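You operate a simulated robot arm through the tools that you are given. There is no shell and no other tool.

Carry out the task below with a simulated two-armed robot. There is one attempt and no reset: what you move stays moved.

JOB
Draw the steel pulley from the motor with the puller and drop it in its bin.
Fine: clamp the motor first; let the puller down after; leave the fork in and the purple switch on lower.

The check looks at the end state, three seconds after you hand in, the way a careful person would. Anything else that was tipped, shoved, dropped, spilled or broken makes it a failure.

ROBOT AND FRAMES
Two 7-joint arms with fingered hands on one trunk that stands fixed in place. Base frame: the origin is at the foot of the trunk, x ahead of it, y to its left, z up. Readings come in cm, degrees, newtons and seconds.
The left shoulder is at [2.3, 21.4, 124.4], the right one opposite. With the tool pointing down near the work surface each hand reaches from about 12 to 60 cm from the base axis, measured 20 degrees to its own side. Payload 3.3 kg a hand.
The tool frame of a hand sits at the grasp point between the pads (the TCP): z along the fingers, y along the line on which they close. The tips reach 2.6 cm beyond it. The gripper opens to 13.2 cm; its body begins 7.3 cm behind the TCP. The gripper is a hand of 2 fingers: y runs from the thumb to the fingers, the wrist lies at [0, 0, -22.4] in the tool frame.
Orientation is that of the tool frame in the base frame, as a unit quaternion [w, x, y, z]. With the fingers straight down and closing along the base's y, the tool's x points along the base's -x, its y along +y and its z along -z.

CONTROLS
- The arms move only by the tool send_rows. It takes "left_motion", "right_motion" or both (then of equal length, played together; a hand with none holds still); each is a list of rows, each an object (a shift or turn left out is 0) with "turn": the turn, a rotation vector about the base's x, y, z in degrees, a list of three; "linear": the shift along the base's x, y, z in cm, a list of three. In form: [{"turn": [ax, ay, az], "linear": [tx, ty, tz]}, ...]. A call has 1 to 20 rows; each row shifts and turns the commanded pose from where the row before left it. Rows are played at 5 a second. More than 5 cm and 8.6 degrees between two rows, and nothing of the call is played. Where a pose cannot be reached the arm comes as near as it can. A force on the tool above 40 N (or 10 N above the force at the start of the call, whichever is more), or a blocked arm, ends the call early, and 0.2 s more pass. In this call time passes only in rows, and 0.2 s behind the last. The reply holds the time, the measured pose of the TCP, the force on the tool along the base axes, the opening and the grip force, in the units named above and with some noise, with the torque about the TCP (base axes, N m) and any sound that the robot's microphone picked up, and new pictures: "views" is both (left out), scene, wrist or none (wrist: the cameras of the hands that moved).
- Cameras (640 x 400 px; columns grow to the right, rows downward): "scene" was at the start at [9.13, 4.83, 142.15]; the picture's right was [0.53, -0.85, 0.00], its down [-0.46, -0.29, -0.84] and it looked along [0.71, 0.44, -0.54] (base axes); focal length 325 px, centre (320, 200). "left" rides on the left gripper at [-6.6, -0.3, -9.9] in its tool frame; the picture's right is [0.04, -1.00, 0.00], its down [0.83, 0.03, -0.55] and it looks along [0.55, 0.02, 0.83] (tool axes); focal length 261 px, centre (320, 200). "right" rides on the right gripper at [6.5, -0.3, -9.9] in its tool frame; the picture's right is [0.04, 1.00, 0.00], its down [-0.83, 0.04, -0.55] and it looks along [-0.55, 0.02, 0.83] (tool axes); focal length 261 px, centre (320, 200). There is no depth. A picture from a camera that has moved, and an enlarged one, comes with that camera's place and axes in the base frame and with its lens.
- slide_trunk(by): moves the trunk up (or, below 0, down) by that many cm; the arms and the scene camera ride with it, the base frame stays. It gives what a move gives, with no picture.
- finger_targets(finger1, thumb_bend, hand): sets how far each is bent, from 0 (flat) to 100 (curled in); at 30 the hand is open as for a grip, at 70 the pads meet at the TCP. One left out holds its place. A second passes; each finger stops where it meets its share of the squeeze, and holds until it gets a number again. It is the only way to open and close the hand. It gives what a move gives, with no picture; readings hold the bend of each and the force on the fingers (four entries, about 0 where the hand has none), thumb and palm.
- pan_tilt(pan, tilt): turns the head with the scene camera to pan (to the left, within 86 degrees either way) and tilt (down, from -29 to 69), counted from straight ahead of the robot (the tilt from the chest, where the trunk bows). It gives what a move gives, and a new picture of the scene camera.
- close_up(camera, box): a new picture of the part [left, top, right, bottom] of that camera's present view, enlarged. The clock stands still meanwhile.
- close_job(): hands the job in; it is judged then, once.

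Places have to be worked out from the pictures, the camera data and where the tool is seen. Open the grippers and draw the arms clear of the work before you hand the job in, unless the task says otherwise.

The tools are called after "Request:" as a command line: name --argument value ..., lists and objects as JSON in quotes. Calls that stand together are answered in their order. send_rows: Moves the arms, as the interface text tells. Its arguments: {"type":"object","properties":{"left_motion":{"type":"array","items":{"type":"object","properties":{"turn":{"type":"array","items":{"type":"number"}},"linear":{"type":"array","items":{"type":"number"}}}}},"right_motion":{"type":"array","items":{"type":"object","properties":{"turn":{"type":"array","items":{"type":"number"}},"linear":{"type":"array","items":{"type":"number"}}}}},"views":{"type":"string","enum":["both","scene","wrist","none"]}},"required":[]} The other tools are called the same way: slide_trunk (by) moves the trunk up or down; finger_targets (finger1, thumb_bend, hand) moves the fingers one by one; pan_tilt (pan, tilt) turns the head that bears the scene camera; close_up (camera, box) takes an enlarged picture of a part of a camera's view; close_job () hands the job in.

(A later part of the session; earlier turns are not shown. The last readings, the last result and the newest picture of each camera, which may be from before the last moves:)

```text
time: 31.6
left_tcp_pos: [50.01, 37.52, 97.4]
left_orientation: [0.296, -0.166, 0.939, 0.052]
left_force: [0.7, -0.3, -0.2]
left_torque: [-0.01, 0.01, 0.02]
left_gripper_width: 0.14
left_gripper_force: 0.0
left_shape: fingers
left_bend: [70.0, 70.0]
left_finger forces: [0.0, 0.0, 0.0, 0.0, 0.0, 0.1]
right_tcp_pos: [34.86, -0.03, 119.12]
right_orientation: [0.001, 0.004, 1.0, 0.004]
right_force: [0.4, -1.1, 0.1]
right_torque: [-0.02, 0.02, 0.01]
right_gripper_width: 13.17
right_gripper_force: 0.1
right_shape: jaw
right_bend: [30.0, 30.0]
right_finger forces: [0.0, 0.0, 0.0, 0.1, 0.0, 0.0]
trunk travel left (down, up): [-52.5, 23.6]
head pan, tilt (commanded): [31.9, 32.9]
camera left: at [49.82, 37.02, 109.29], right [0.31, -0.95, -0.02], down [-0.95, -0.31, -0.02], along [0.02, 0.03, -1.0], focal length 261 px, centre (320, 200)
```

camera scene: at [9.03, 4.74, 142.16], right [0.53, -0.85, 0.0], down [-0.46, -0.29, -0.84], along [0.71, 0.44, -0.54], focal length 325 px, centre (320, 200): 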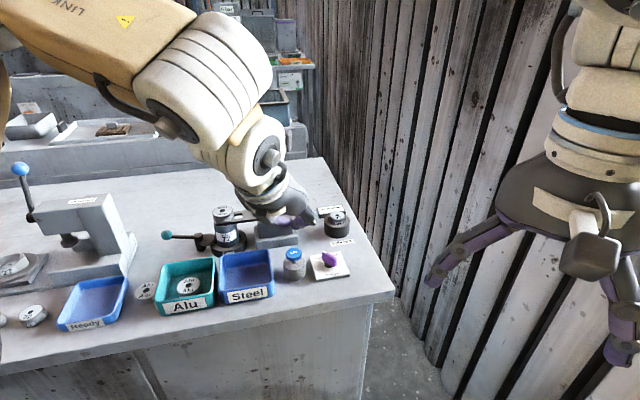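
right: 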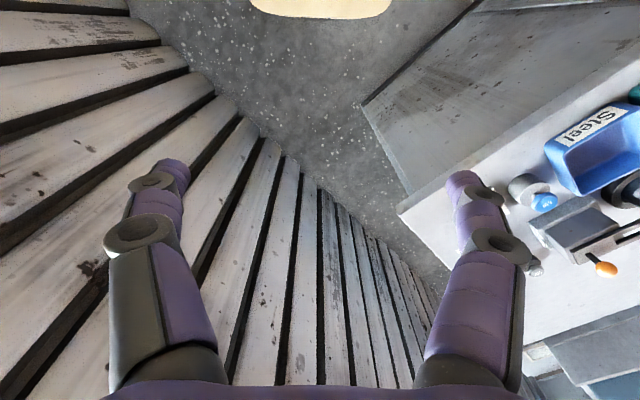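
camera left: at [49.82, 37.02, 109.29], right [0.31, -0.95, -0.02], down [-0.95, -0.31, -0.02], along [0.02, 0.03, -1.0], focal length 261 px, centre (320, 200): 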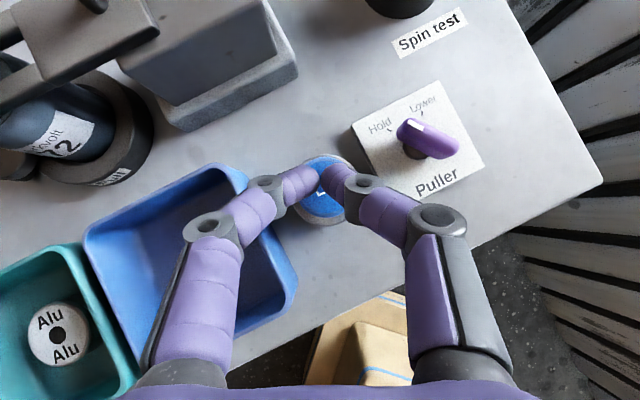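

I am about 0.7 cm too far; I recentre and press deeper this time, then hold.

Request:
send_rows --left_motion '[{"linear": [-0.5, -0.6, 0]}, {"linear": [0, 0, -0.7]}, {"linear": [0, 0, -0.5]}, {"linear": [0, 0, -0.5]}, {"linear": [0, 0, -0.5]}, {"linear": [0, 0, 0]}, {"linear": [0, 0, 0]}]' --views "scene"

Request:
close_up --camera "scene" --box '[195, 185, 355, 285]'

```text
time: 33.2
left_tcp_pos: [49.53, 36.79, 95.38]
left_orientation: [0.296, -0.166, 0.939, 0.052]
left_force: [0.9, -1.4, 6.4]
left_torque: [-0.09, -0.16, 0.0]
left_gripper_width: 0.14
left_gripper_force: 3.8
left_shape: fingers
left_bend: [70.0, 70.0]
left_finger forces: [0.1, 0.0, 0.0, 0.0, 6.7, 0.0]
right_tcp_pos: [34.76, -0.28, 119.04]
right_orientation: [0.0, 0.003, 1.0, 0.004]
right_force: [0.7, 0.3, -0.6]
right_torque: [-0.02, 0.03, -0.01]
right_gripper_width: 13.19
right_gripper_force: 0.1
right_shape: jaw
right_bend: [30.0, 30.0]
right_finger forces: [0.0, 0.0, 0.1, 0.1, 0.1, 0.0]
trunk travel left (down, up): [-52.5, 23.6]
head pan, tilt (commanded): [31.9, 32.9]
heard: click
camera scene: at [9.1, 4.76, 142.16], right [0.53, -0.85, 0.0], down [-0.46, -0.29, -0.84], along [0.71, 0.44, -0.54], focal length 325 px, centre (320, 200)
```

scene: 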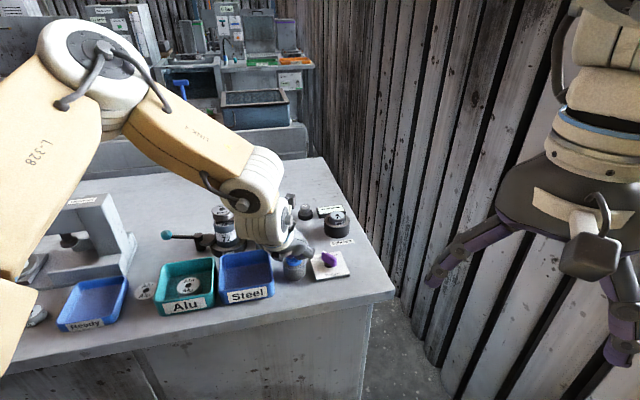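

```text
4.00 times, centred on (275, 235) of scene
camera zoom: at [9.1, 4.76, 142.16], right [0.53, -0.85, 0.0], down [-0.46, -0.29, -0.84], along [0.71, 0.44, -0.54], focal length 1299 px, centre (500, 60)
```

zoom: 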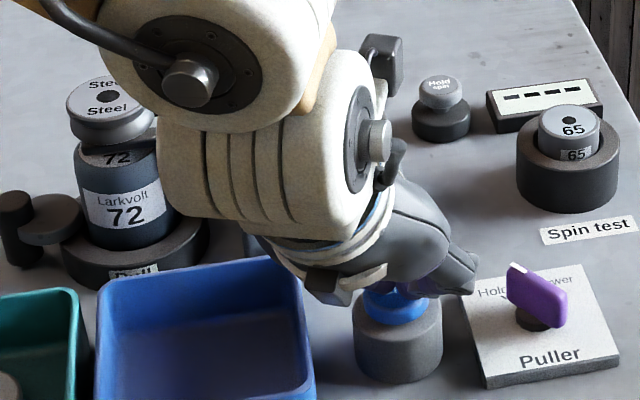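

The pulley has now risen by about half a centimetre, so the lift works in strokes. I hold a moment longer to see whether it keeps climbing.

Request:
send_rows --left_motion '[{"linear": [0, 0, 0]}, {"linear": [0, 0, 0]}, {"linear": [0, 0, 0]}, {"linear": [0, 0, 0]}]' --views "none"

Request:
close_up --camera "scene" --box '[195, 185, 355, 285]'

```text
time: 34.2
left_tcp_pos: [49.62, 36.81, 95.4]
left_orientation: [0.296, -0.166, 0.939, 0.053]
left_force: [2.5, -0.6, 7.1]
left_torque: [-0.05, -0.17, -0.01]
left_gripper_width: 0.17
left_gripper_force: 3.1
left_shape: fingers
left_bend: [70.0, 70.0]
left_finger forces: [0.2, 0.0, 0.1, 0.0, 7.1, 0.0]
right_tcp_pos: [34.73, -0.3, 119.11]
right_orientation: [0.0, 0.003, 1.0, 0.005]
right_force: [0.7, 0.4, 1.2]
right_torque: [0.01, 0.01, 0.02]
right_gripper_width: 13.19
right_gripper_force: 0.0
right_shape: jaw
right_bend: [30.0, 30.0]
right_finger forces: [0.0, 0.1, 0.0, 0.0, 0.0, 0.2]
trunk travel left (down, up): [-52.5, 23.6]
head pan, tilt (commanded): [31.9, 32.9]
```

```text
4.00 times, centred on (275, 235) of scene
camera zoom: at [9.11, 4.77, 142.15], right [0.53, -0.85, 0.0], down [-0.46, -0.29, -0.84], along [0.71, 0.44, -0.54], focal length 1299 px, centre (500, 60)
```

zoom: 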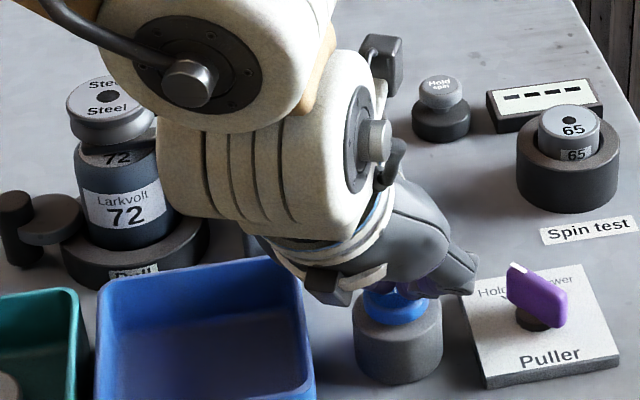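

It climbs only once per stroke. I pump: release and press again.

Request:
send_rows --left_motion '[{"linear": [0, 0, 1]}, {"linear": [0, 0, 0.9]}, {"linear": [0, 0, 0]}, {"linear": [0, 0, -0.7]}, {"linear": [0, 0, -0.7]}, {"linear": [0, 0, -0.6]}, {"linear": [0, 0, 0]}]' --views "none"

Request:
close_up --camera "scene" --box '[195, 185, 355, 285]'

```text
time: 35.8
left_tcp_pos: [49.51, 36.65, 95.32]
left_orientation: [0.296, -0.166, 0.939, 0.051]
left_force: [3.3, 0.1, 9.9]
left_torque: [0.0, -0.19, 0.01]
left_gripper_width: 0.09
left_gripper_force: 4.9
left_shape: fingers
left_bend: [70.0, 70.0]
left_finger forces: [2.0, 0.0, 0.1, 0.1, 8.0, 0.0]
right_tcp_pos: [34.87, -0.27, 119.04]
right_orientation: [0.0, 0.004, 1.0, 0.006]
right_force: [0.2, 0.0, 0.5]
right_torque: [0.02, -0.02, 0.01]
right_gripper_width: 13.18
right_gripper_force: 0.1
right_shape: jaw
right_bend: [30.0, 30.0]
right_finger forces: [0.1, 0.0, 0.1, 0.0, 0.1, 0.0]
trunk travel left (down, up): [-52.5, 23.6]
head pan, tilt (commanded): [31.9, 32.9]
heard: click
```

```text
4.00 times, centred on (275, 235) of scene
camera zoom: at [9.11, 4.77, 142.16], right [0.53, -0.85, 0.0], down [-0.46, -0.29, -0.84], along [0.71, 0.44, -0.54], focal length 1299 px, centre (500, 60)
```

zoom: 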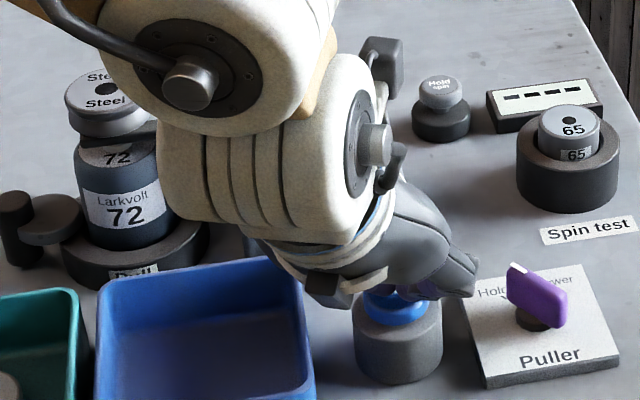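

Another stroke, another rise. I keep pumping.

Request:
send_rows --left_motion '[{"linear": [0, 0, 1]}, {"linear": [0, 0, 0.9]}, {"linear": [0, 0, 0]}, {"linear": [0, 0, -0.7]}, {"linear": [0, 0, -0.6]}, {"linear": [0, 0, -0.6]}, {"linear": [0, 0, 0]}]' --views "none"

Request:
close_up --camera "scene" --box '[195, 185, 355, 285]'

```text
time: 37.4
left_tcp_pos: [49.45, 36.69, 95.36]
left_orientation: [0.297, -0.166, 0.939, 0.052]
left_force: [0.8, 1.6, 9.1]
left_torque: [0.08, -0.11, 0.05]
left_gripper_width: 0.1
left_gripper_force: 4.5
left_shape: fingers
left_bend: [70.0, 71.0]
left_finger forces: [5.0, 0.0, 0.0, 0.0, 4.8, 0.0]
right_tcp_pos: [34.77, -0.14, 119.1]
right_orientation: [0.001, 0.004, 1.0, 0.006]
right_force: [0.0, 0.7, 0.6]
right_torque: [-0.01, -0.02, 0.0]
right_gripper_width: 13.2
right_gripper_force: 0.1
right_shape: jaw
right_bend: [30.0, 30.0]
right_finger forces: [0.0, 0.1, 0.0, 0.0, 0.0, 0.0]
trunk travel left (down, up): [-52.5, 23.6]
head pan, tilt (commanded): [31.9, 32.9]
heard: click
```

```text
4.00 times, centred on (275, 235) of scene
camera zoom: at [9.08, 4.8, 142.16], right [0.53, -0.85, 0.0], down [-0.46, -0.29, -0.84], along [0.71, 0.44, -0.54], focal length 1299 px, centre (500, 60)
```

zoom: 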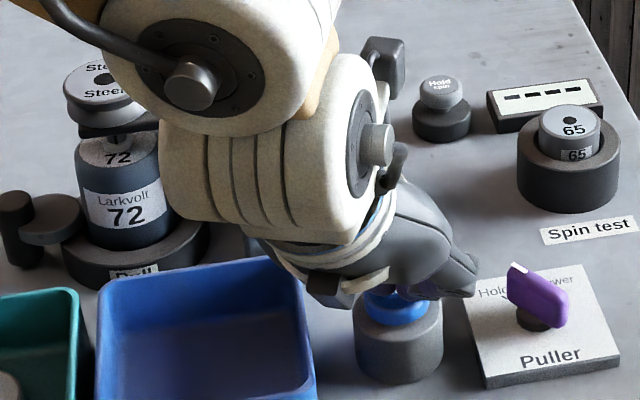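

The motor shaft is now visible under the raised pulley. I continue pumping.

Request:
send_rows --left_motion '[{"linear": [0, 0, 1]}, {"linear": [0, 0, 0.9]}, {"linear": [0, 0, 0]}, {"linear": [0, 0, -0.7]}, {"linear": [0, 0, -0.6]}, {"linear": [0, 0, -0.6]}, {"linear": [0, 0, 0]}, {"linear": [0, 0, 1]}, {"linear": [0, 0, 0.9]}, {"linear": [0, 0, 0]}, {"linear": [0, 0, -0.7]}, {"linear": [0, 0, -0.6]}, {"linear": [0, 0, -0.6]}, {"linear": [0, 0, 0]}]' --views "none"

Request:
close_up --camera "scene" --box '[195, 185, 355, 285]'

```text
time: 40.4
left_tcp_pos: [49.54, 36.6, 95.28]
left_orientation: [0.297, -0.166, 0.939, 0.052]
left_force: [1.0, -2.0, 12.4]
left_torque: [-0.08, -0.21, -0.04]
left_gripper_width: 0.18
left_gripper_force: 6.4
left_shape: fingers
left_bend: [70.0, 70.0]
left_finger forces: [2.2, 0.1, 0.0, 0.0, 10.5, 0.0]
right_tcp_pos: [34.69, -0.22, 119.0]
right_orientation: [0.001, 0.003, 1.0, 0.005]
right_force: [-0.3, -0.2, 0.2]
right_torque: [0.01, -0.04, 0.03]
right_gripper_width: 13.2
right_gripper_force: 0.1
right_shape: jaw
right_bend: [30.0, 30.0]
right_finger forces: [0.0, 0.0, 0.0, 0.0, 0.0, 0.0]
trunk travel left (down, up): [-52.5, 23.6]
head pan, tilt (commanded): [31.9, 32.9]
heard: click, click
```

```text
4.00 times, centred on (275, 235) of scene
camera zoom: at [9.05, 4.72, 142.17], right [0.53, -0.85, 0.0], down [-0.46, -0.29, -0.84], along [0.71, 0.44, -0.54], focal length 1299 px, centre (500, 60)
```

zoom: 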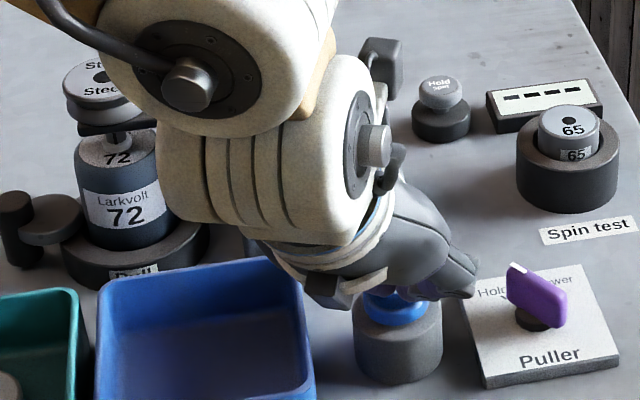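

The rise has become small, perhaps near the top of its travel. I release and draw the hand away to see how far the pulley is up.

Request:
send_rows --left_motion '[{"linear": [0, 0, 1.5]}, {"linear": [0, 0, 3]}, {"linear": [-1, -3, 3]}, {"linear": [-2, -4, 2]}, {"linear": [-3, -4, 0]}, {"linear": [-3, -3, 0]}]' --views "both"

Request:
close_up --camera "scene" --box '[195, 185, 355, 285]'

Request:
close_up --camera "scene" --box '[200, 195, 280, 245]'

```text
time: 41.8
left_tcp_pos: [41.37, 28.85, 105.22]
left_orientation: [0.295, -0.165, 0.94, 0.05]
left_force: [0.3, 0.3, 0.6]
left_torque: [0.01, -0.04, 0.0]
left_gripper_width: 0.14
left_gripper_force: 0.1
left_shape: fingers
left_bend: [70.0, 70.0]
left_finger forces: [0.0, 0.0, 0.1, 0.0, 0.0, 0.1]
left hand out of reach, approached as far as the arm can: row 5, 6
right_tcp_pos: [34.85, -0.27, 119.22]
right_orientation: [0.0, 0.004, 1.0, 0.006]
right_force: [0.5, -0.2, 0.0]
right_torque: [0.0, -0.01, 0.02]
right_gripper_width: 13.17
right_gripper_force: 0.0
right_shape: jaw
right_bend: [30.0, 30.0]
right_finger forces: [0.0, 0.0, 0.0, 0.0, 0.0, 0.0]
trunk travel left (down, up): [-52.5, 23.6]
head pan, tilt (commanded): [31.9, 32.9]
camera scene: at [9.1, 4.79, 142.15], right [0.53, -0.85, 0.0], down [-0.46, -0.29, -0.84], along [0.71, 0.44, -0.54], focal length 325 px, centre (320, 200)
camera left: at [41.08, 28.51, 117.07], right [0.31, -0.95, -0.02], down [-0.95, -0.31, -0.02], along [0.02, 0.02, -1.0], focal length 261 px, centre (320, 200)
```

scene: 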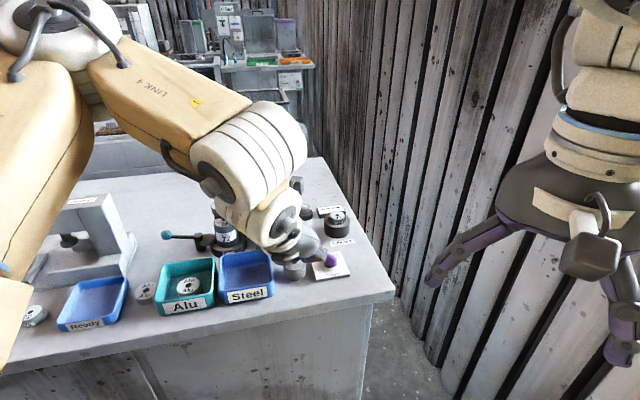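
left: 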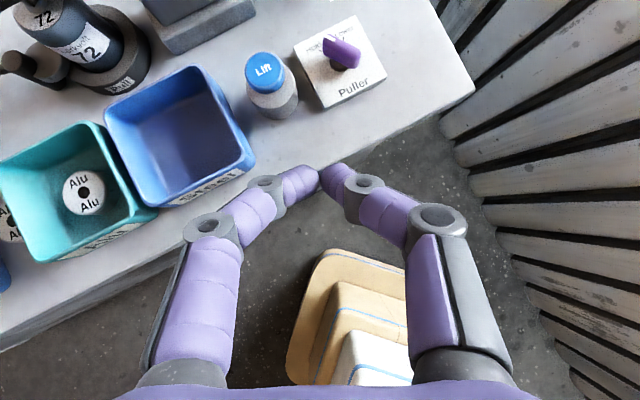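

```text
4.00 times, centred on (275, 235) of scene
camera zoom: at [9.1, 4.79, 142.15], right [0.53, -0.85, 0.0], down [-0.46, -0.29, -0.84], along [0.71, 0.44, -0.54], focal length 1299 px, centre (500, 60)
```

zoom: 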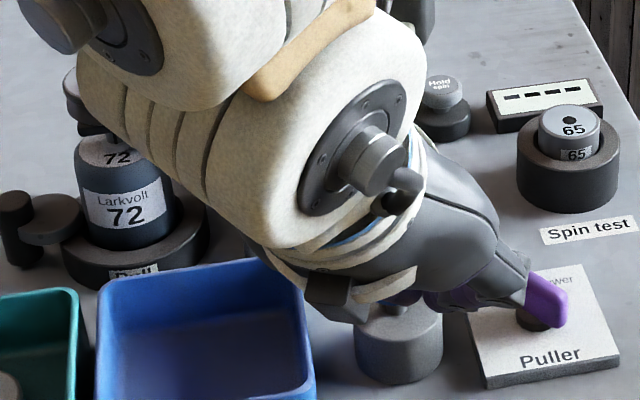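

```text
8.00 times, centred on (240, 220) of scene
camera zoom: at [9.1, 4.79, 142.15], right [0.53, -0.85, 0.0], down [-0.46, -0.29, -0.84], along [0.71, 0.44, -0.54], focal length 2598 px, centre (960, 40)
```

zoom: 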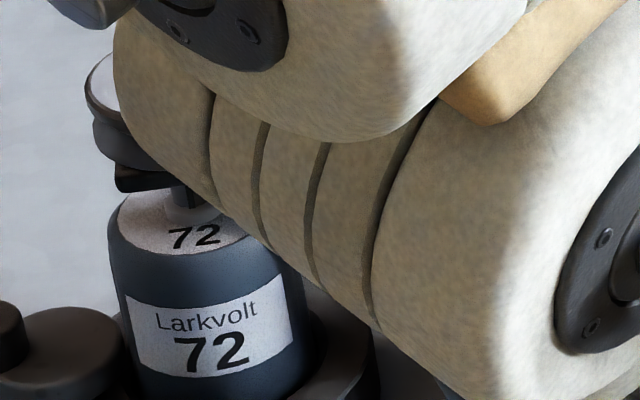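

The arm hides the station from the scene camera here. I lift the hand to the earlier look-out pose above the bins, which leaves both cameras a clear view.

Request:
send_rows --left_motion '[{"linear": [0, 1, 4]}, {"linear": [0, 3, 4], "turn": [0, 0, 4]}, {"linear": [-1, 3.5, 3], "turn": [0, 0, 5]}, {"linear": [-1, 4, 2], "turn": [0, 0, 6]}, {"linear": [-1, 4.5, 1], "turn": [0, 0, 6]}, {"linear": [0, 4.5, 0]}]' --views "both"

Request:
close_up --camera "scene" --box '[195, 185, 355, 285]'

Request:
close_up --camera "scene" --box '[195, 185, 285, 250]'

```text
time: 43.2
left_tcp_pos: [38.49, 49.78, 118.89]
left_orientation: [0.281, -0.334, 0.894, 0.104]
left_force: [-0.3, 0.7, 0.4]
left_torque: [-0.02, 0.01, -0.02]
left_gripper_width: 0.15
left_gripper_force: 0.1
left_shape: fingers
left_bend: [70.0, 70.0]
left_finger forces: [0.0, 0.0, 0.1, 0.0, 0.0, 0.0]
right_tcp_pos: [34.69, -0.02, 119.12]
right_orientation: [0.0, 0.004, 1.0, 0.005]
right_force: [0.7, 0.8, -0.3]
right_torque: [-0.01, -0.01, 0.02]
right_gripper_width: 13.17
right_gripper_force: 0.0
right_shape: jaw
right_bend: [30.0, 30.0]
right_finger forces: [0.0, 0.1, 0.0, 0.0, 0.1, 0.1]
trunk travel left (down, up): [-52.5, 23.6]
head pan, tilt (commanded): [31.9, 32.9]
camera scene: at [9.11, 4.99, 142.14], right [0.53, -0.85, 0.0], down [-0.46, -0.29, -0.84], along [0.71, 0.44, -0.54], focal length 325 px, centre (320, 200)
camera left: at [38.37, 49.27, 130.72], right [0.63, -0.78, -0.02], down [-0.78, -0.63, -0.02], along [0.0, 0.03, -1.0], focal length 261 px, centre (320, 200)
```

scene: 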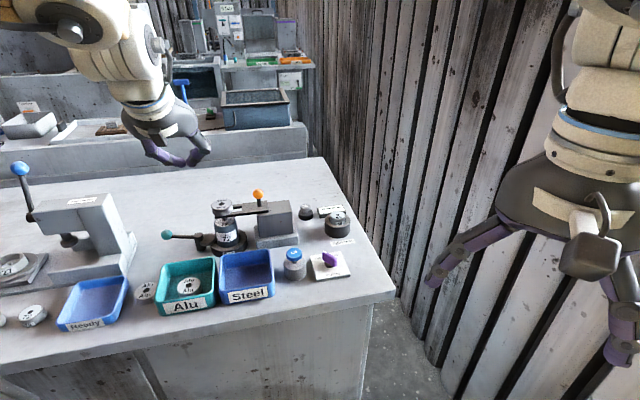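
left: 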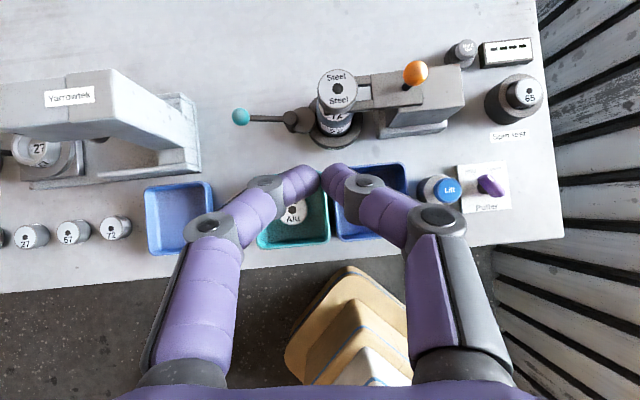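

```text
4.00 times, centred on (275, 235) of scene
camera zoom: at [9.11, 4.99, 142.14], right [0.53, -0.85, 0.0], down [-0.46, -0.29, -0.84], along [0.71, 0.44, -0.54], focal length 1299 px, centre (500, 60)
```

zoom: 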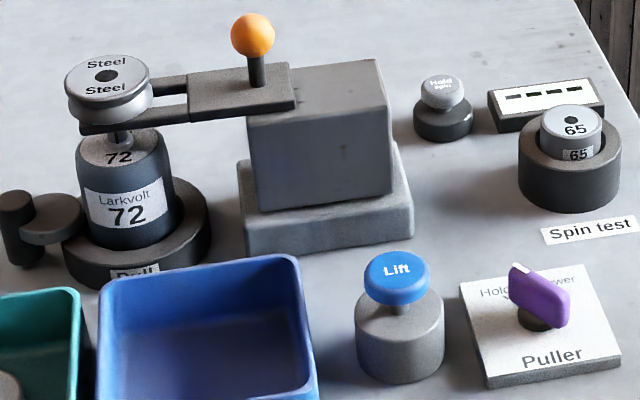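

```text
6.15 times, centred on (240, 218) of scene
camera zoom: at [9.11, 4.99, 142.14], right [0.53, -0.85, 0.0], down [-0.46, -0.29, -0.84], along [0.71, 0.44, -0.54], focal length 1999 px, centre (812, 92)
```

zoom: 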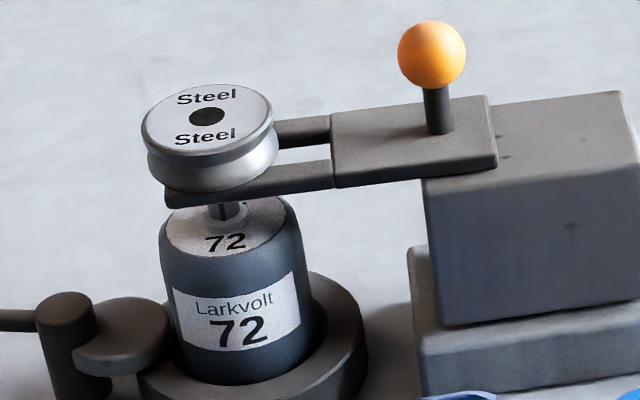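

The fork and pulley have risen about 2 cm and bare shaft shows below. To be sure the pulley is fully off, I go back and give two more strokes, watching whether it still climbs.

Request:
send_rows --left_motion '[{"linear": [2.2, -2.6, -2], "turn": [0, 0, -7]}, {"linear": [2.2, -2.6, -3], "turn": [0, 0, -7]}, {"linear": [2.2, -2.6, -3], "turn": [0, 0, -6]}, {"linear": [2.2, -2.6, -3]}, {"linear": [2.2, -2.6, -3]}, {"linear": [0, 0, -4]}, {"linear": [0, 0, -2]}]' --views "both"

```text
time: 44.8
left_tcp_pos: [49.39, 36.25, 98.92]
left_orientation: [0.296, -0.175, 0.937, 0.055]
left_force: [0.2, 0.1, -0.1]
left_torque: [0.0, -0.01, -0.01]
left_gripper_width: 0.13
left_gripper_force: 0.1
left_shape: fingers
left_bend: [70.0, 70.0]
left_finger forces: [0.1, 0.0, 0.0, 0.0, 0.1, 0.0]
right_tcp_pos: [34.78, -0.13, 119.09]
right_orientation: [0.0, 0.004, 1.0, 0.004]
right_force: [0.3, -0.3, -0.3]
right_torque: [0.01, 0.03, -0.01]
right_gripper_width: 13.21
right_gripper_force: 0.0
right_shape: jaw
right_bend: [30.0, 30.0]
right_finger forces: [0.0, 0.1, 0.0, 0.0, 0.1, 0.1]
trunk travel left (down, up): [-52.5, 23.6]
head pan, tilt (commanded): [31.9, 32.9]
camera scene: at [9.18, 4.84, 142.14], right [0.53, -0.85, 0.0], down [-0.46, -0.29, -0.84], along [0.71, 0.44, -0.54], focal length 325 px, centre (320, 200)
camera left: at [49.19, 35.86, 110.81], right [0.33, -0.94, -0.02], down [-0.94, -0.33, -0.02], along [0.02, 0.03, -1.0], focal length 261 px, centre (320, 200)
```

scene: 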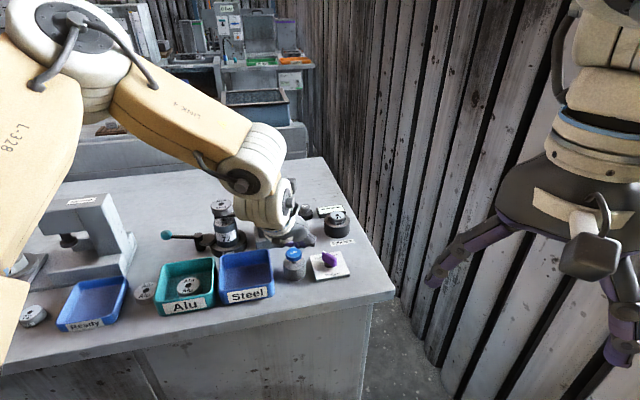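
left: 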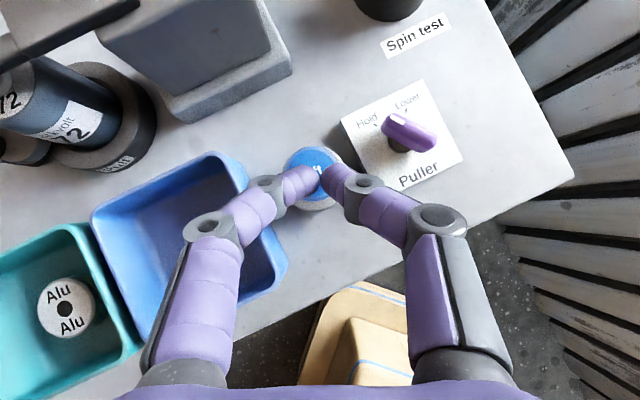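

Over the button again; I correct 0.6 cm sideways and give one stroke, then compare.

Request:
send_rows --left_motion '[{"linear": [0.1, 0.5, -1]}, {"linear": [0, 0, -1]}, {"linear": [0, 0, -0.6]}, {"linear": [0, 0, -0.5]}, {"linear": [0, 0, -0.5]}, {"linear": [0, 0, 0]}, {"linear": [0, 0, 0]}]' --views "none"

Request:
close_up --camera "scene" --box '[195, 185, 355, 285]'

```text
time: 46.4
left_tcp_pos: [49.38, 36.98, 95.58]
left_orientation: [0.296, -0.174, 0.938, 0.055]
left_force: [2.6, 0.2, 6.7]
left_torque: [-0.05, -0.16, 0.01]
left_gripper_width: 0.19
left_gripper_force: 3.0
left_shape: fingers
left_bend: [70.0, 70.0]
left_finger forces: [0.0, 0.1, 0.1, 0.0, 6.4, 0.0]
right_tcp_pos: [34.72, -0.28, 119.08]
right_orientation: [0.001, 0.003, 1.0, 0.006]
right_force: [1.0, -0.1, -0.2]
right_torque: [-0.01, -0.01, 0.02]
right_gripper_width: 13.17
right_gripper_force: 0.0
right_shape: jaw
right_bend: [30.0, 30.0]
right_finger forces: [0.1, 0.1, 0.1, 0.0, 0.0, 0.1]
trunk travel left (down, up): [-52.5, 23.6]
head pan, tilt (commanded): [31.9, 32.9]
heard: click
```

```text
4.00 times, centred on (275, 235) of scene
camera zoom: at [9.12, 4.78, 142.15], right [0.53, -0.85, 0.0], down [-0.46, -0.29, -0.84], along [0.71, 0.44, -0.54], focal length 1299 px, centre (500, 60)
```

zoom: 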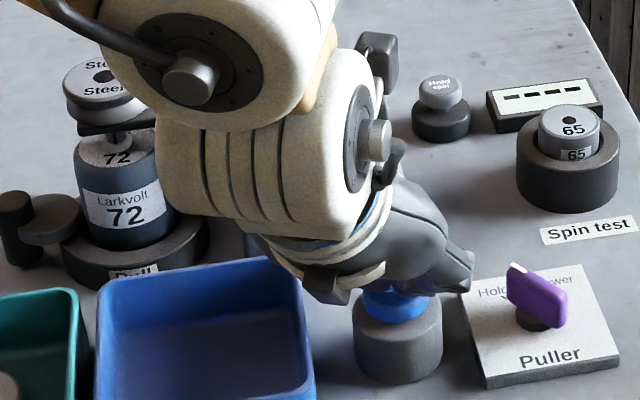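

The pulley no longer climbs, so it is at the top of the draw. I release the button, rise, open the fingers and carry the hand over the pulley, now near [49.8, 56.9] with its top at about z = 100.9.

Request:
send_rows --left_motion '[{"linear": [0, 0, 1.5]}, {"linear": [0, 0, 4]}, {"linear": [-1, 0, 4.5]}, {"linear": [-1, 1, 4.5]}, {"linear": [0, 4, 2.5]}, {"linear": [0.5, 4.5, 0], "turn": [0, 0, -8]}, {"linear": [0.5, 4.8, 0], "turn": [0, 0, -8]}, {"linear": [0.5, 4.6, 0]}]' --views "none"

Request:
finger_targets --hand "left" --thumb_bend 42 --finger1 42

Request:
send_rows --left_motion '[{"linear": [0, 0, 0]}]' --views "both"

```text
time: 48.2
left_tcp_pos: [48.92, 56.06, 112.57]
left_orientation: [0.301, -0.041, 0.953, 0.012]
left_force: [-0.6, 0.3, 0.2]
left_torque: [-0.02, -0.01, 0.0]
left_gripper_width: 0.16
left_gripper_force: 0.1
left_shape: fingers
left_bend: [70.0, 70.0]
left_finger forces: [0.1, 0.0, 0.0, 0.0, 0.1, 0.0]
right_tcp_pos: [34.72, -0.03, 119.08]
right_orientation: [-0.001, 0.004, 1.0, 0.005]
right_force: [0.4, 0.6, 0.2]
right_torque: [0.01, 0.01, -0.02]
right_gripper_width: 13.2
right_gripper_force: 0.2
right_shape: jaw
right_bend: [30.0, 30.0]
right_finger forces: [0.1, 0.0, 0.1, 0.1, 0.1, 0.1]
trunk travel left (down, up): [-52.5, 23.6]
head pan, tilt (commanded): [31.9, 32.9]
```

```text
time: 49.2
left_tcp_pos: [48.9, 55.96, 112.63]
left_orientation: [0.301, -0.042, 0.953, 0.013]
left_force: [0.2, 0.3, -0.4]
left_torque: [0.02, 0.06, -0.01]
left_gripper_width: 9.29
left_gripper_force: 0.0
left_shape: fingers
left_bend: [42.0, 42.0]
left_finger forces: [0.1, 0.0, 0.1, 0.1, 0.0, 0.1]
right_tcp_pos: [34.73, -0.22, 119.1]
right_orientation: [0.0, 0.004, 1.0, 0.004]
right_force: [0.3, -0.4, 0.3]
right_torque: [-0.01, 0.0, -0.05]
right_gripper_width: 13.17
right_gripper_force: 0.0
right_shape: jaw
right_bend: [30.0, 30.0]
right_finger forces: [0.0, 0.0, 0.1, 0.0, 0.1, 0.0]
trunk travel left (down, up): [-52.5, 23.6]
head pan, tilt (commanded): [31.9, 32.9]
```

```text
time: 49.6
left_tcp_pos: [48.79, 55.92, 112.6]
left_orientation: [0.3, -0.042, 0.953, 0.013]
left_force: [0.5, -0.9, 0.3]
left_torque: [0.0, 0.03, 0.02]
left_gripper_width: 9.28
left_gripper_force: 0.0
left_shape: fingers
left_bend: [42.0, 42.0]
left_finger forces: [0.0, 0.0, 0.1, 0.0, 0.1, 0.1]
right_tcp_pos: [34.78, -0.3, 119.09]
right_orientation: [0.001, 0.004, 1.0, 0.004]
right_force: [-1.0, -0.6, 0.0]
right_torque: [-0.01, -0.03, 0.0]
right_gripper_width: 13.18
right_gripper_force: 0.0
right_shape: jaw
right_bend: [30.0, 30.0]
right_finger forces: [0.0, 0.0, 0.0, 0.0, 0.0, 0.0]
trunk travel left (down, up): [-52.5, 23.6]
head pan, tilt (commanded): [31.9, 32.9]
camera scene: at [9.14, 4.84, 142.15], right [0.53, -0.85, 0.0], down [-0.46, -0.29, -0.84], along [0.71, 0.44, -0.54], focal length 325 px, centre (320, 200)
camera left: at [48.54, 55.51, 124.48], right [0.05, -1.0, -0.02], down [-1.0, -0.05, -0.02], along [0.02, 0.02, -1.0], focal length 261 px, centre (320, 200)
```

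scene: 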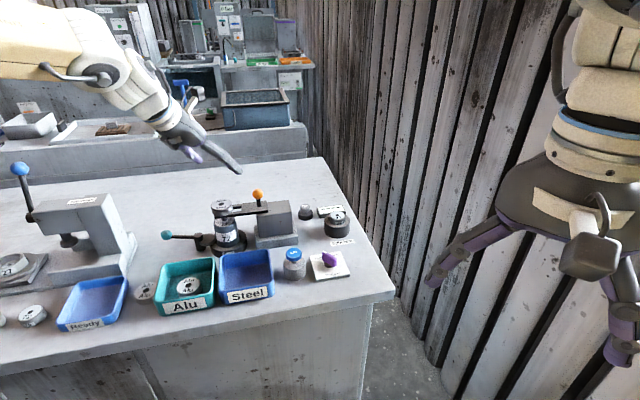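
left: 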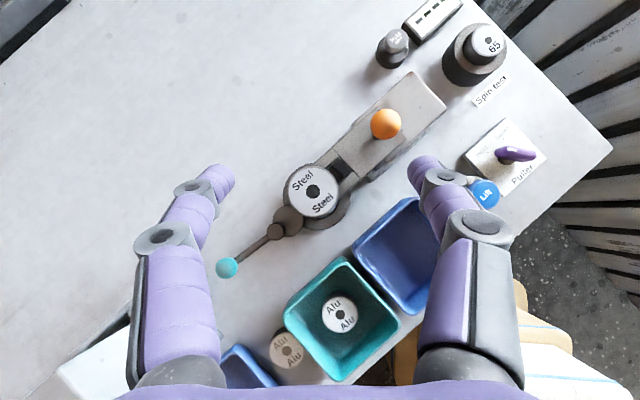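

The pulley is centred at [49.8, 56.7, 100.9] under the open hand. I lower around it in stages.

Request:
send_rows --left_motion '[{"linear": [0.26, 0.7, -3]}, {"linear": [0, 0, -3]}, {"linear": [0, 0, -2.5]}, {"linear": [0, 0, -1.5]}]' --views "both"

Request:
close_up --camera "scene" --box '[195, 185, 285, 250]'

```text
time: 50.6
left_tcp_pos: [49.21, 56.7, 102.33]
left_orientation: [0.3, -0.042, 0.953, 0.013]
left_force: [-0.4, 0.3, 0.2]
left_torque: [0.01, 0.02, 0.0]
left_gripper_width: 9.32
left_gripper_force: 0.1
left_shape: fingers
left_bend: [42.0, 42.0]
left_finger forces: [0.0, 0.0, 0.1, 0.1, 0.0, 0.0]
right_tcp_pos: [34.68, -0.14, 119.05]
right_orientation: [0.0, 0.003, 1.0, 0.004]
right_force: [-0.3, 0.1, 0.6]
right_torque: [0.0, -0.02, -0.01]
right_gripper_width: 13.18
right_gripper_force: 0.1
right_shape: jaw
right_bend: [30.0, 30.0]
right_finger forces: [0.1, 0.0, 0.1, 0.0, 0.0, 0.1]
trunk travel left (down, up): [-52.5, 23.6]
head pan, tilt (commanded): [31.9, 32.9]
camera scene: at [9.14, 4.84, 142.15], right [0.53, -0.85, 0.0], down [-0.46, -0.29, -0.84], along [0.71, 0.44, -0.54], focal length 325 px, centre (320, 200)
camera left: at [48.93, 56.25, 114.22], right [0.05, -1.0, -0.02], down [-1.0, -0.05, -0.02], along [0.02, 0.02, -1.0], focal length 261 px, centre (320, 200)
```

scene: 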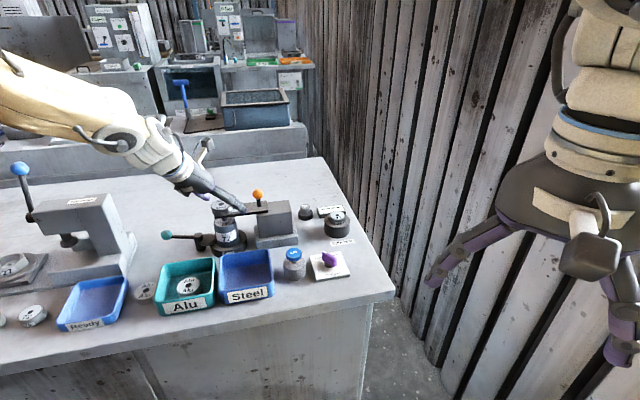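
left: 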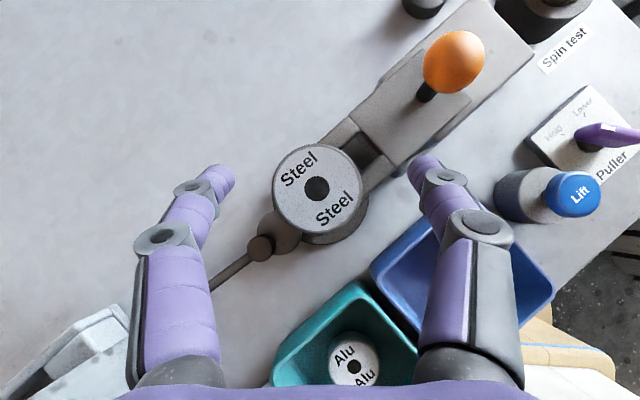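

```text
6.15 times, centred on (240, 218) of scene
camera zoom: at [9.14, 4.84, 142.15], right [0.53, -0.85, 0.0], down [-0.46, -0.29, -0.84], along [0.71, 0.44, -0.54], focal length 1999 px, centre (812, 92)
```

zoom: 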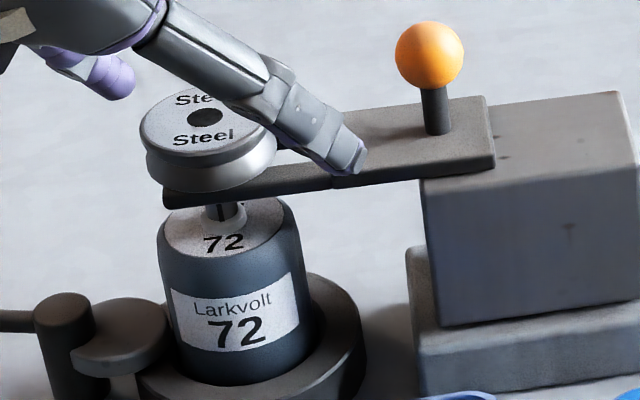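

The pulley sits centrally between the fingers; the fork's plate top is near z = 99.3, so I go down only 0.6 cm more and close on the pulley.

Request:
send_rows --left_motion '[{"linear": [0, 0, -0.3]}, {"linear": [0, 0, -0.3]}]' --views "none"

Request:
finger_targets --hand "left" --thumb_bend 57 --finger1 57

Request:
close_up --camera "left" --box '[160, 120, 480, 320]'

Request:
close_up --camera "scene" --box '[195, 185, 285, 250]'

```text
time: 51.2
left_tcp_pos: [49.12, 56.55, 101.85]
left_orientation: [0.301, -0.041, 0.953, 0.013]
left_force: [0.4, 0.5, 0.2]
left_torque: [-0.01, 0.0, 0.0]
left_gripper_width: 9.33
left_gripper_force: 0.1
left_shape: fingers
left_bend: [42.0, 42.0]
left_finger forces: [0.0, 0.1, 0.0, 0.1, 0.0, 0.0]
right_tcp_pos: [34.8, -0.22, 118.98]
right_orientation: [0.0, 0.004, 1.0, 0.004]
right_force: [0.6, -0.4, -0.7]
right_torque: [0.01, -0.02, 0.02]
right_gripper_width: 13.2
right_gripper_force: 0.1
right_shape: jaw
right_bend: [30.0, 30.0]
right_finger forces: [0.1, 0.0, 0.1, 0.0, 0.0, 0.0]
trunk travel left (down, up): [-52.5, 23.6]
head pan, tilt (commanded): [31.9, 32.9]
```

```text
time: 52.2
left_tcp_pos: [49.2, 56.59, 101.85]
left_orientation: [0.301, -0.042, 0.953, 0.013]
left_force: [0.8, 0.0, 2.9]
left_torque: [-0.08, -0.04, 0.0]
left_gripper_width: 4.75
left_gripper_force: 1.0
left_shape: fingers
left_bend: [56.0, 56.0]
left_finger forces: [0.2, 0.1, 0.1, 0.0, 2.6, 0.1]
right_tcp_pos: [34.75, -0.23, 118.96]
right_orientation: [0.0, 0.004, 1.0, 0.006]
right_force: [0.4, 0.6, -0.3]
right_torque: [0.02, -0.06, -0.03]
right_gripper_width: 13.18
right_gripper_force: 0.1
right_shape: jaw
right_bend: [30.0, 30.0]
right_finger forces: [0.0, 0.1, 0.0, 0.1, 0.1, 0.1]
trunk travel left (down, up): [-52.5, 23.6]
head pan, tilt (commanded): [31.9, 32.9]
```

```text
2.00 times, centred on (320, 220) of left
camera zoom: at [48.92, 56.18, 113.66], right [0.05, -1.0, -0.02], down [-1.0, -0.05, -0.03], along [0.02, 0.02, -1.0], focal length 521 px, centre (320, 160)
```

zoom: 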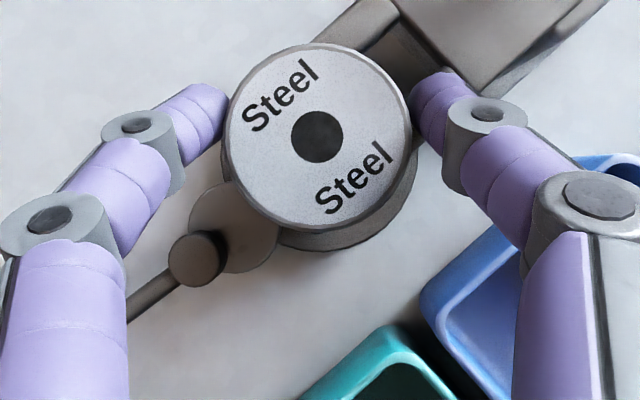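

```text
6.15 times, centred on (240, 218) of scene
camera zoom: at [9.12, 4.81, 142.15], right [0.53, -0.85, 0.0], down [-0.46, -0.29, -0.84], along [0.71, 0.44, -0.54], focal length 1999 px, centre (812, 92)
```

zoom: 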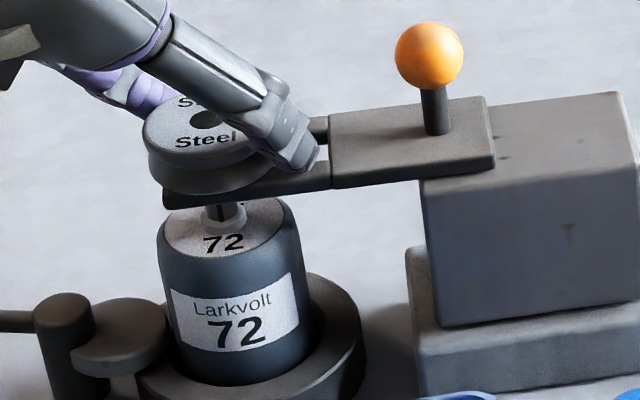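

The thumb touches the prong lightly (about 3 N up) and the tips lie 0.8 cm ahead of the pulley's centre. I open a little, shift back 0.8 cm and up 0.3 cm, then close firmly.

Request:
finger_targets --hand "left" --thumb_bend 48 --finger1 48

Request:
send_rows --left_motion '[{"linear": [0, 0, 0.35]}, {"linear": [-0.4, 0, 0]}, {"linear": [-0.4, 0, 0]}]' --views "none"

Request:
finger_targets --hand "left" --thumb_bend 60 --finger1 60

Request:
close_up --camera "left" --box '[160, 120, 480, 320]'

Request:
close_up --camera "scene" --box '[195, 185, 285, 250]'

```text
time: 53.2
left_tcp_pos: [49.24, 56.57, 101.84]
left_orientation: [0.3, -0.043, 0.953, 0.014]
left_force: [0.5, 0.3, -0.2]
left_torque: [-0.01, 0.0, 0.0]
left_gripper_width: 7.26
left_gripper_force: 0.0
left_shape: fingers
left_bend: [48.0, 48.0]
left_finger forces: [0.0, 0.1, 0.0, 0.0, 0.0, 0.0]
right_tcp_pos: [34.73, -0.21, 118.97]
right_orientation: [0.0, 0.003, 1.0, 0.004]
right_force: [-0.2, -0.8, 0.4]
right_torque: [-0.02, 0.01, 0.01]
right_gripper_width: 13.19
right_gripper_force: 0.0
right_shape: jaw
right_bend: [30.0, 30.0]
right_finger forces: [0.0, 0.0, 0.0, 0.0, 0.0, 0.0]
trunk travel left (down, up): [-52.5, 23.6]
head pan, tilt (commanded): [31.9, 32.9]
```

```text
time: 54.0
left_tcp_pos: [48.2, 56.52, 102.16]
left_orientation: [0.3, -0.042, 0.953, 0.013]
left_force: [-0.9, -0.4, 0.3]
left_torque: [-0.01, 0.02, 0.04]
left_gripper_width: 7.26
left_gripper_force: 0.0
left_shape: fingers
left_bend: [48.0, 48.0]
left_finger forces: [0.0, 0.0, 0.1, 0.0, 0.1, 0.0]
right_tcp_pos: [34.79, -0.25, 118.93]
right_orientation: [0.0, 0.003, 1.0, 0.004]
right_force: [0.3, -0.4, 0.2]
right_torque: [0.03, -0.03, -0.01]
right_gripper_width: 13.16
right_gripper_force: 0.0
right_shape: jaw
right_bend: [30.0, 30.0]
right_finger forces: [0.1, 0.0, 0.0, 0.0, 0.0, 0.1]
trunk travel left (down, up): [-52.5, 23.6]
head pan, tilt (commanded): [31.9, 32.9]
```

```text
time: 55.0
left_tcp_pos: [48.33, 56.53, 102.16]
left_orientation: [0.301, -0.043, 0.953, 0.014]
left_force: [-0.5, 0.2, -0.4]
left_torque: [0.0, 0.02, -0.02]
left_gripper_width: 4.52
left_gripper_force: 3.4
left_shape: fingers
left_bend: [56.0, 58.0]
left_finger forces: [3.4, 0.1, 0.1, 0.0, 3.4, 0.1]
right_tcp_pos: [34.9, -0.05, 118.92]
right_orientation: [0.0, 0.004, 1.0, 0.004]
right_force: [-0.6, -0.5, 0.1]
right_torque: [0.01, -0.02, -0.01]
right_gripper_width: 13.17
right_gripper_force: 0.1
right_shape: jaw
right_bend: [30.0, 30.0]
right_finger forces: [0.0, 0.0, 0.0, 0.0, 0.1, 0.0]
trunk travel left (down, up): [-52.5, 23.6]
head pan, tilt (commanded): [31.9, 32.9]
```

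```text
2.00 times, centred on (320, 220) of left
camera zoom: at [48.01, 56.15, 113.98], right [0.05, -1.0, -0.02], down [-1.0, -0.05, -0.02], along [0.02, 0.02, -1.0], focal length 521 px, centre (320, 160)
```

zoom: 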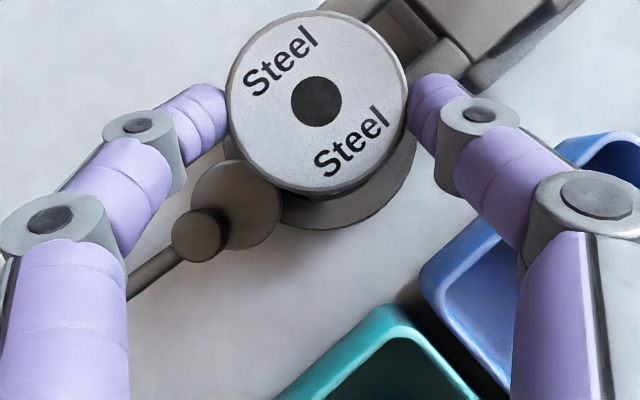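

```text
6.15 times, centred on (240, 218) of scene
camera zoom: at [9.14, 4.84, 142.15], right [0.53, -0.85, 0.0], down [-0.46, -0.29, -0.84], along [0.71, 0.44, -0.54], focal length 1999 px, centre (812, 92)
```

zoom: 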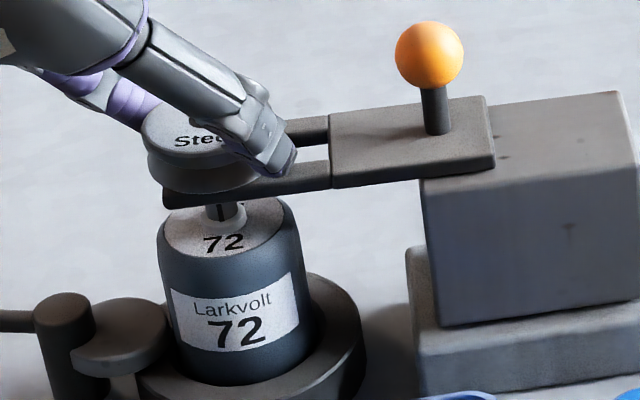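

Both sides press equally with 3.4 N at the pulley's middle, and no load on the fork. I tighten the grip.

Request:
finger_targets --hand "left" --thumb_bend 70 --finger1 68

Request:
send_rows --left_motion '[{"linear": [0, 0, 0.3]}, {"linear": [0, 0, 0.3]}]' --views "wrist"

Request:
close_up --camera "scene" --box '[195, 185, 285, 250]'

```text
time: 56.0
left_tcp_pos: [48.29, 56.56, 102.13]
left_orientation: [0.3, -0.042, 0.953, 0.013]
left_force: [-0.5, 0.2, -0.5]
left_torque: [0.0, 0.03, 0.05]
left_gripper_width: 4.32
left_gripper_force: 11.6
left_shape: fingers
left_bend: [55.0, 64.0]
left_finger forces: [11.8, 0.1, 0.0, 0.0, 12.1, 0.0]
right_tcp_pos: [34.79, -0.03, 119.06]
right_orientation: [0.0, 0.004, 1.0, 0.005]
right_force: [-0.2, 0.2, 1.1]
right_torque: [0.0, 0.01, 0.06]
right_gripper_width: 13.18
right_gripper_force: 0.1
right_shape: jaw
right_bend: [30.0, 30.0]
right_finger forces: [0.1, 0.0, 0.0, 0.0, 0.1, 0.1]
trunk travel left (down, up): [-52.5, 23.6]
head pan, tilt (commanded): [31.9, 32.9]
```

```text
time: 56.6
left_tcp_pos: [48.4, 56.73, 102.81]
left_orientation: [0.301, -0.043, 0.953, 0.012]
left_force: [-0.1, 0.3, -2.5]
left_torque: [-0.01, 0.02, 0.01]
left_gripper_width: 4.31
left_gripper_force: 11.9
left_shape: fingers
left_bend: [55.0, 64.0]
left_finger forces: [11.9, 0.0, 0.0, 0.0, 11.7, 0.0]
right_tcp_pos: [34.78, -0.22, 118.96]
right_orientation: [0.001, 0.004, 1.0, 0.004]
right_force: [0.3, 0.7, 0.2]
right_torque: [0.01, 0.01, 0.0]
right_gripper_width: 13.17
right_gripper_force: 0.0
right_shape: jaw
right_bend: [30.0, 30.0]
right_finger forces: [0.0, 0.0, 0.0, 0.1, 0.0, 0.0]
trunk travel left (down, up): [-52.5, 23.6]
head pan, tilt (commanded): [31.9, 32.9]
camera left: at [48.08, 56.24, 114.7], right [0.05, -1.0, -0.02], down [-1.0, -0.05, -0.02], along [0.02, 0.02, -1.0], focal length 261 px, centre (320, 200)
```

left: 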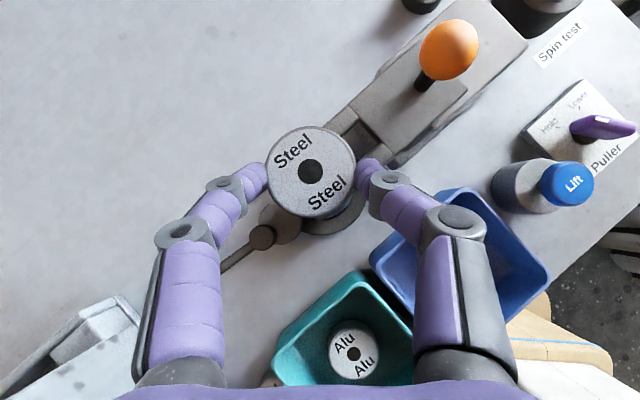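

```text
6.15 times, centred on (240, 218) of scene
camera zoom: at [9.15, 4.85, 142.15], right [0.53, -0.85, 0.0], down [-0.46, -0.29, -0.84], along [0.71, 0.44, -0.54], focal length 1999 px, centre (812, 92)
```

zoom: 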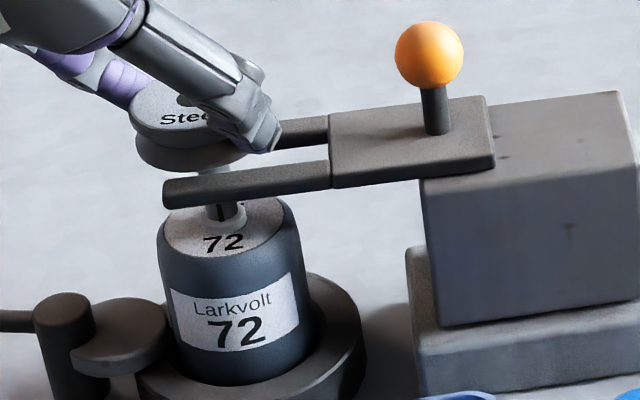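

The pulley lifts clear of the fork with about 2.5 N of weight. I raise it further and carry it over the Steel bin, whose centre I work out as [43.05, 44.5] with rim at z ≈ 92.9.

Request:
send_rows --left_motion '[{"linear": [0, 0, 1]}, {"linear": [0, 0, 2]}, {"linear": [0, 0, 2]}, {"linear": [-1.3, -2.5, 0]}, {"linear": [-1.3, -2.5, 0]}, {"linear": [-1.3, -2.5, 0]}, {"linear": [-1.35, -2.5, 0]}, {"linear": [-1.4, -2.5, 0]}]' --views "both"

```text
time: 58.4
left_tcp_pos: [41.72, 43.91, 107.8]
left_orientation: [0.301, -0.043, 0.953, 0.013]
left_force: [-0.3, 0.7, -2.3]
left_torque: [0.03, 0.07, -0.01]
left_gripper_width: 4.31
left_gripper_force: 11.8
left_shape: fingers
left_bend: [55.0, 64.0]
left_finger forces: [11.8, 0.1, 0.1, 0.1, 11.6, 0.1]
right_tcp_pos: [34.65, -0.25, 119.13]
right_orientation: [0.001, 0.004, 1.0, 0.005]
right_force: [-0.2, -0.5, -0.3]
right_torque: [0.03, 0.02, 0.01]
right_gripper_width: 13.19
right_gripper_force: 0.2
right_shape: jaw
right_bend: [30.0, 30.0]
right_finger forces: [0.0, 0.0, 0.0, 0.1, 0.0, 0.0]
trunk travel left (down, up): [-52.5, 23.6]
head pan, tilt (commanded): [31.9, 32.9]
camera scene: at [9.11, 4.8, 142.15], right [0.53, -0.85, 0.0], down [-0.46, -0.29, -0.84], along [0.71, 0.44, -0.54], focal length 325 px, centre (320, 200)
camera left: at [41.41, 43.48, 119.64], right [0.05, -1.0, -0.02], down [-1.0, -0.05, -0.02], along [0.02, 0.02, -1.0], focal length 261 px, centre (320, 200)
```

scene: 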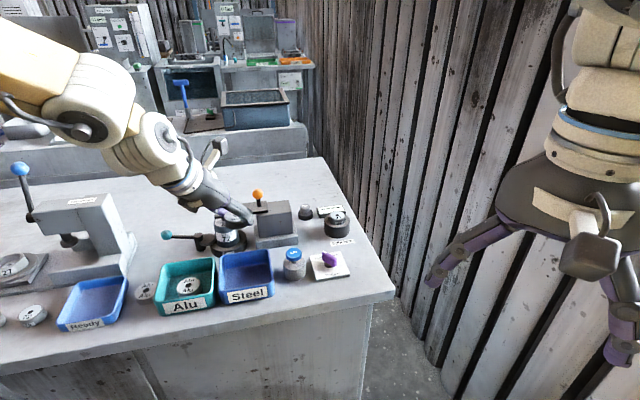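
left: 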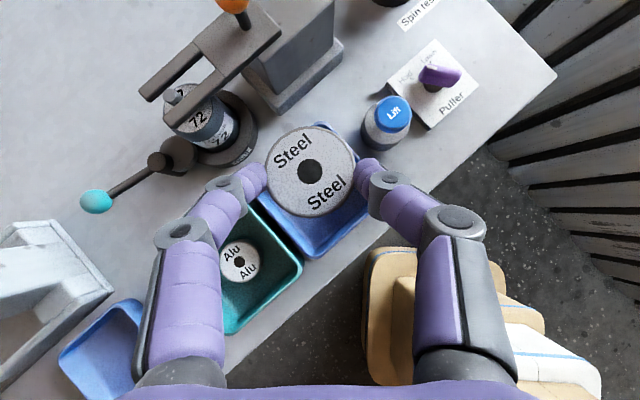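

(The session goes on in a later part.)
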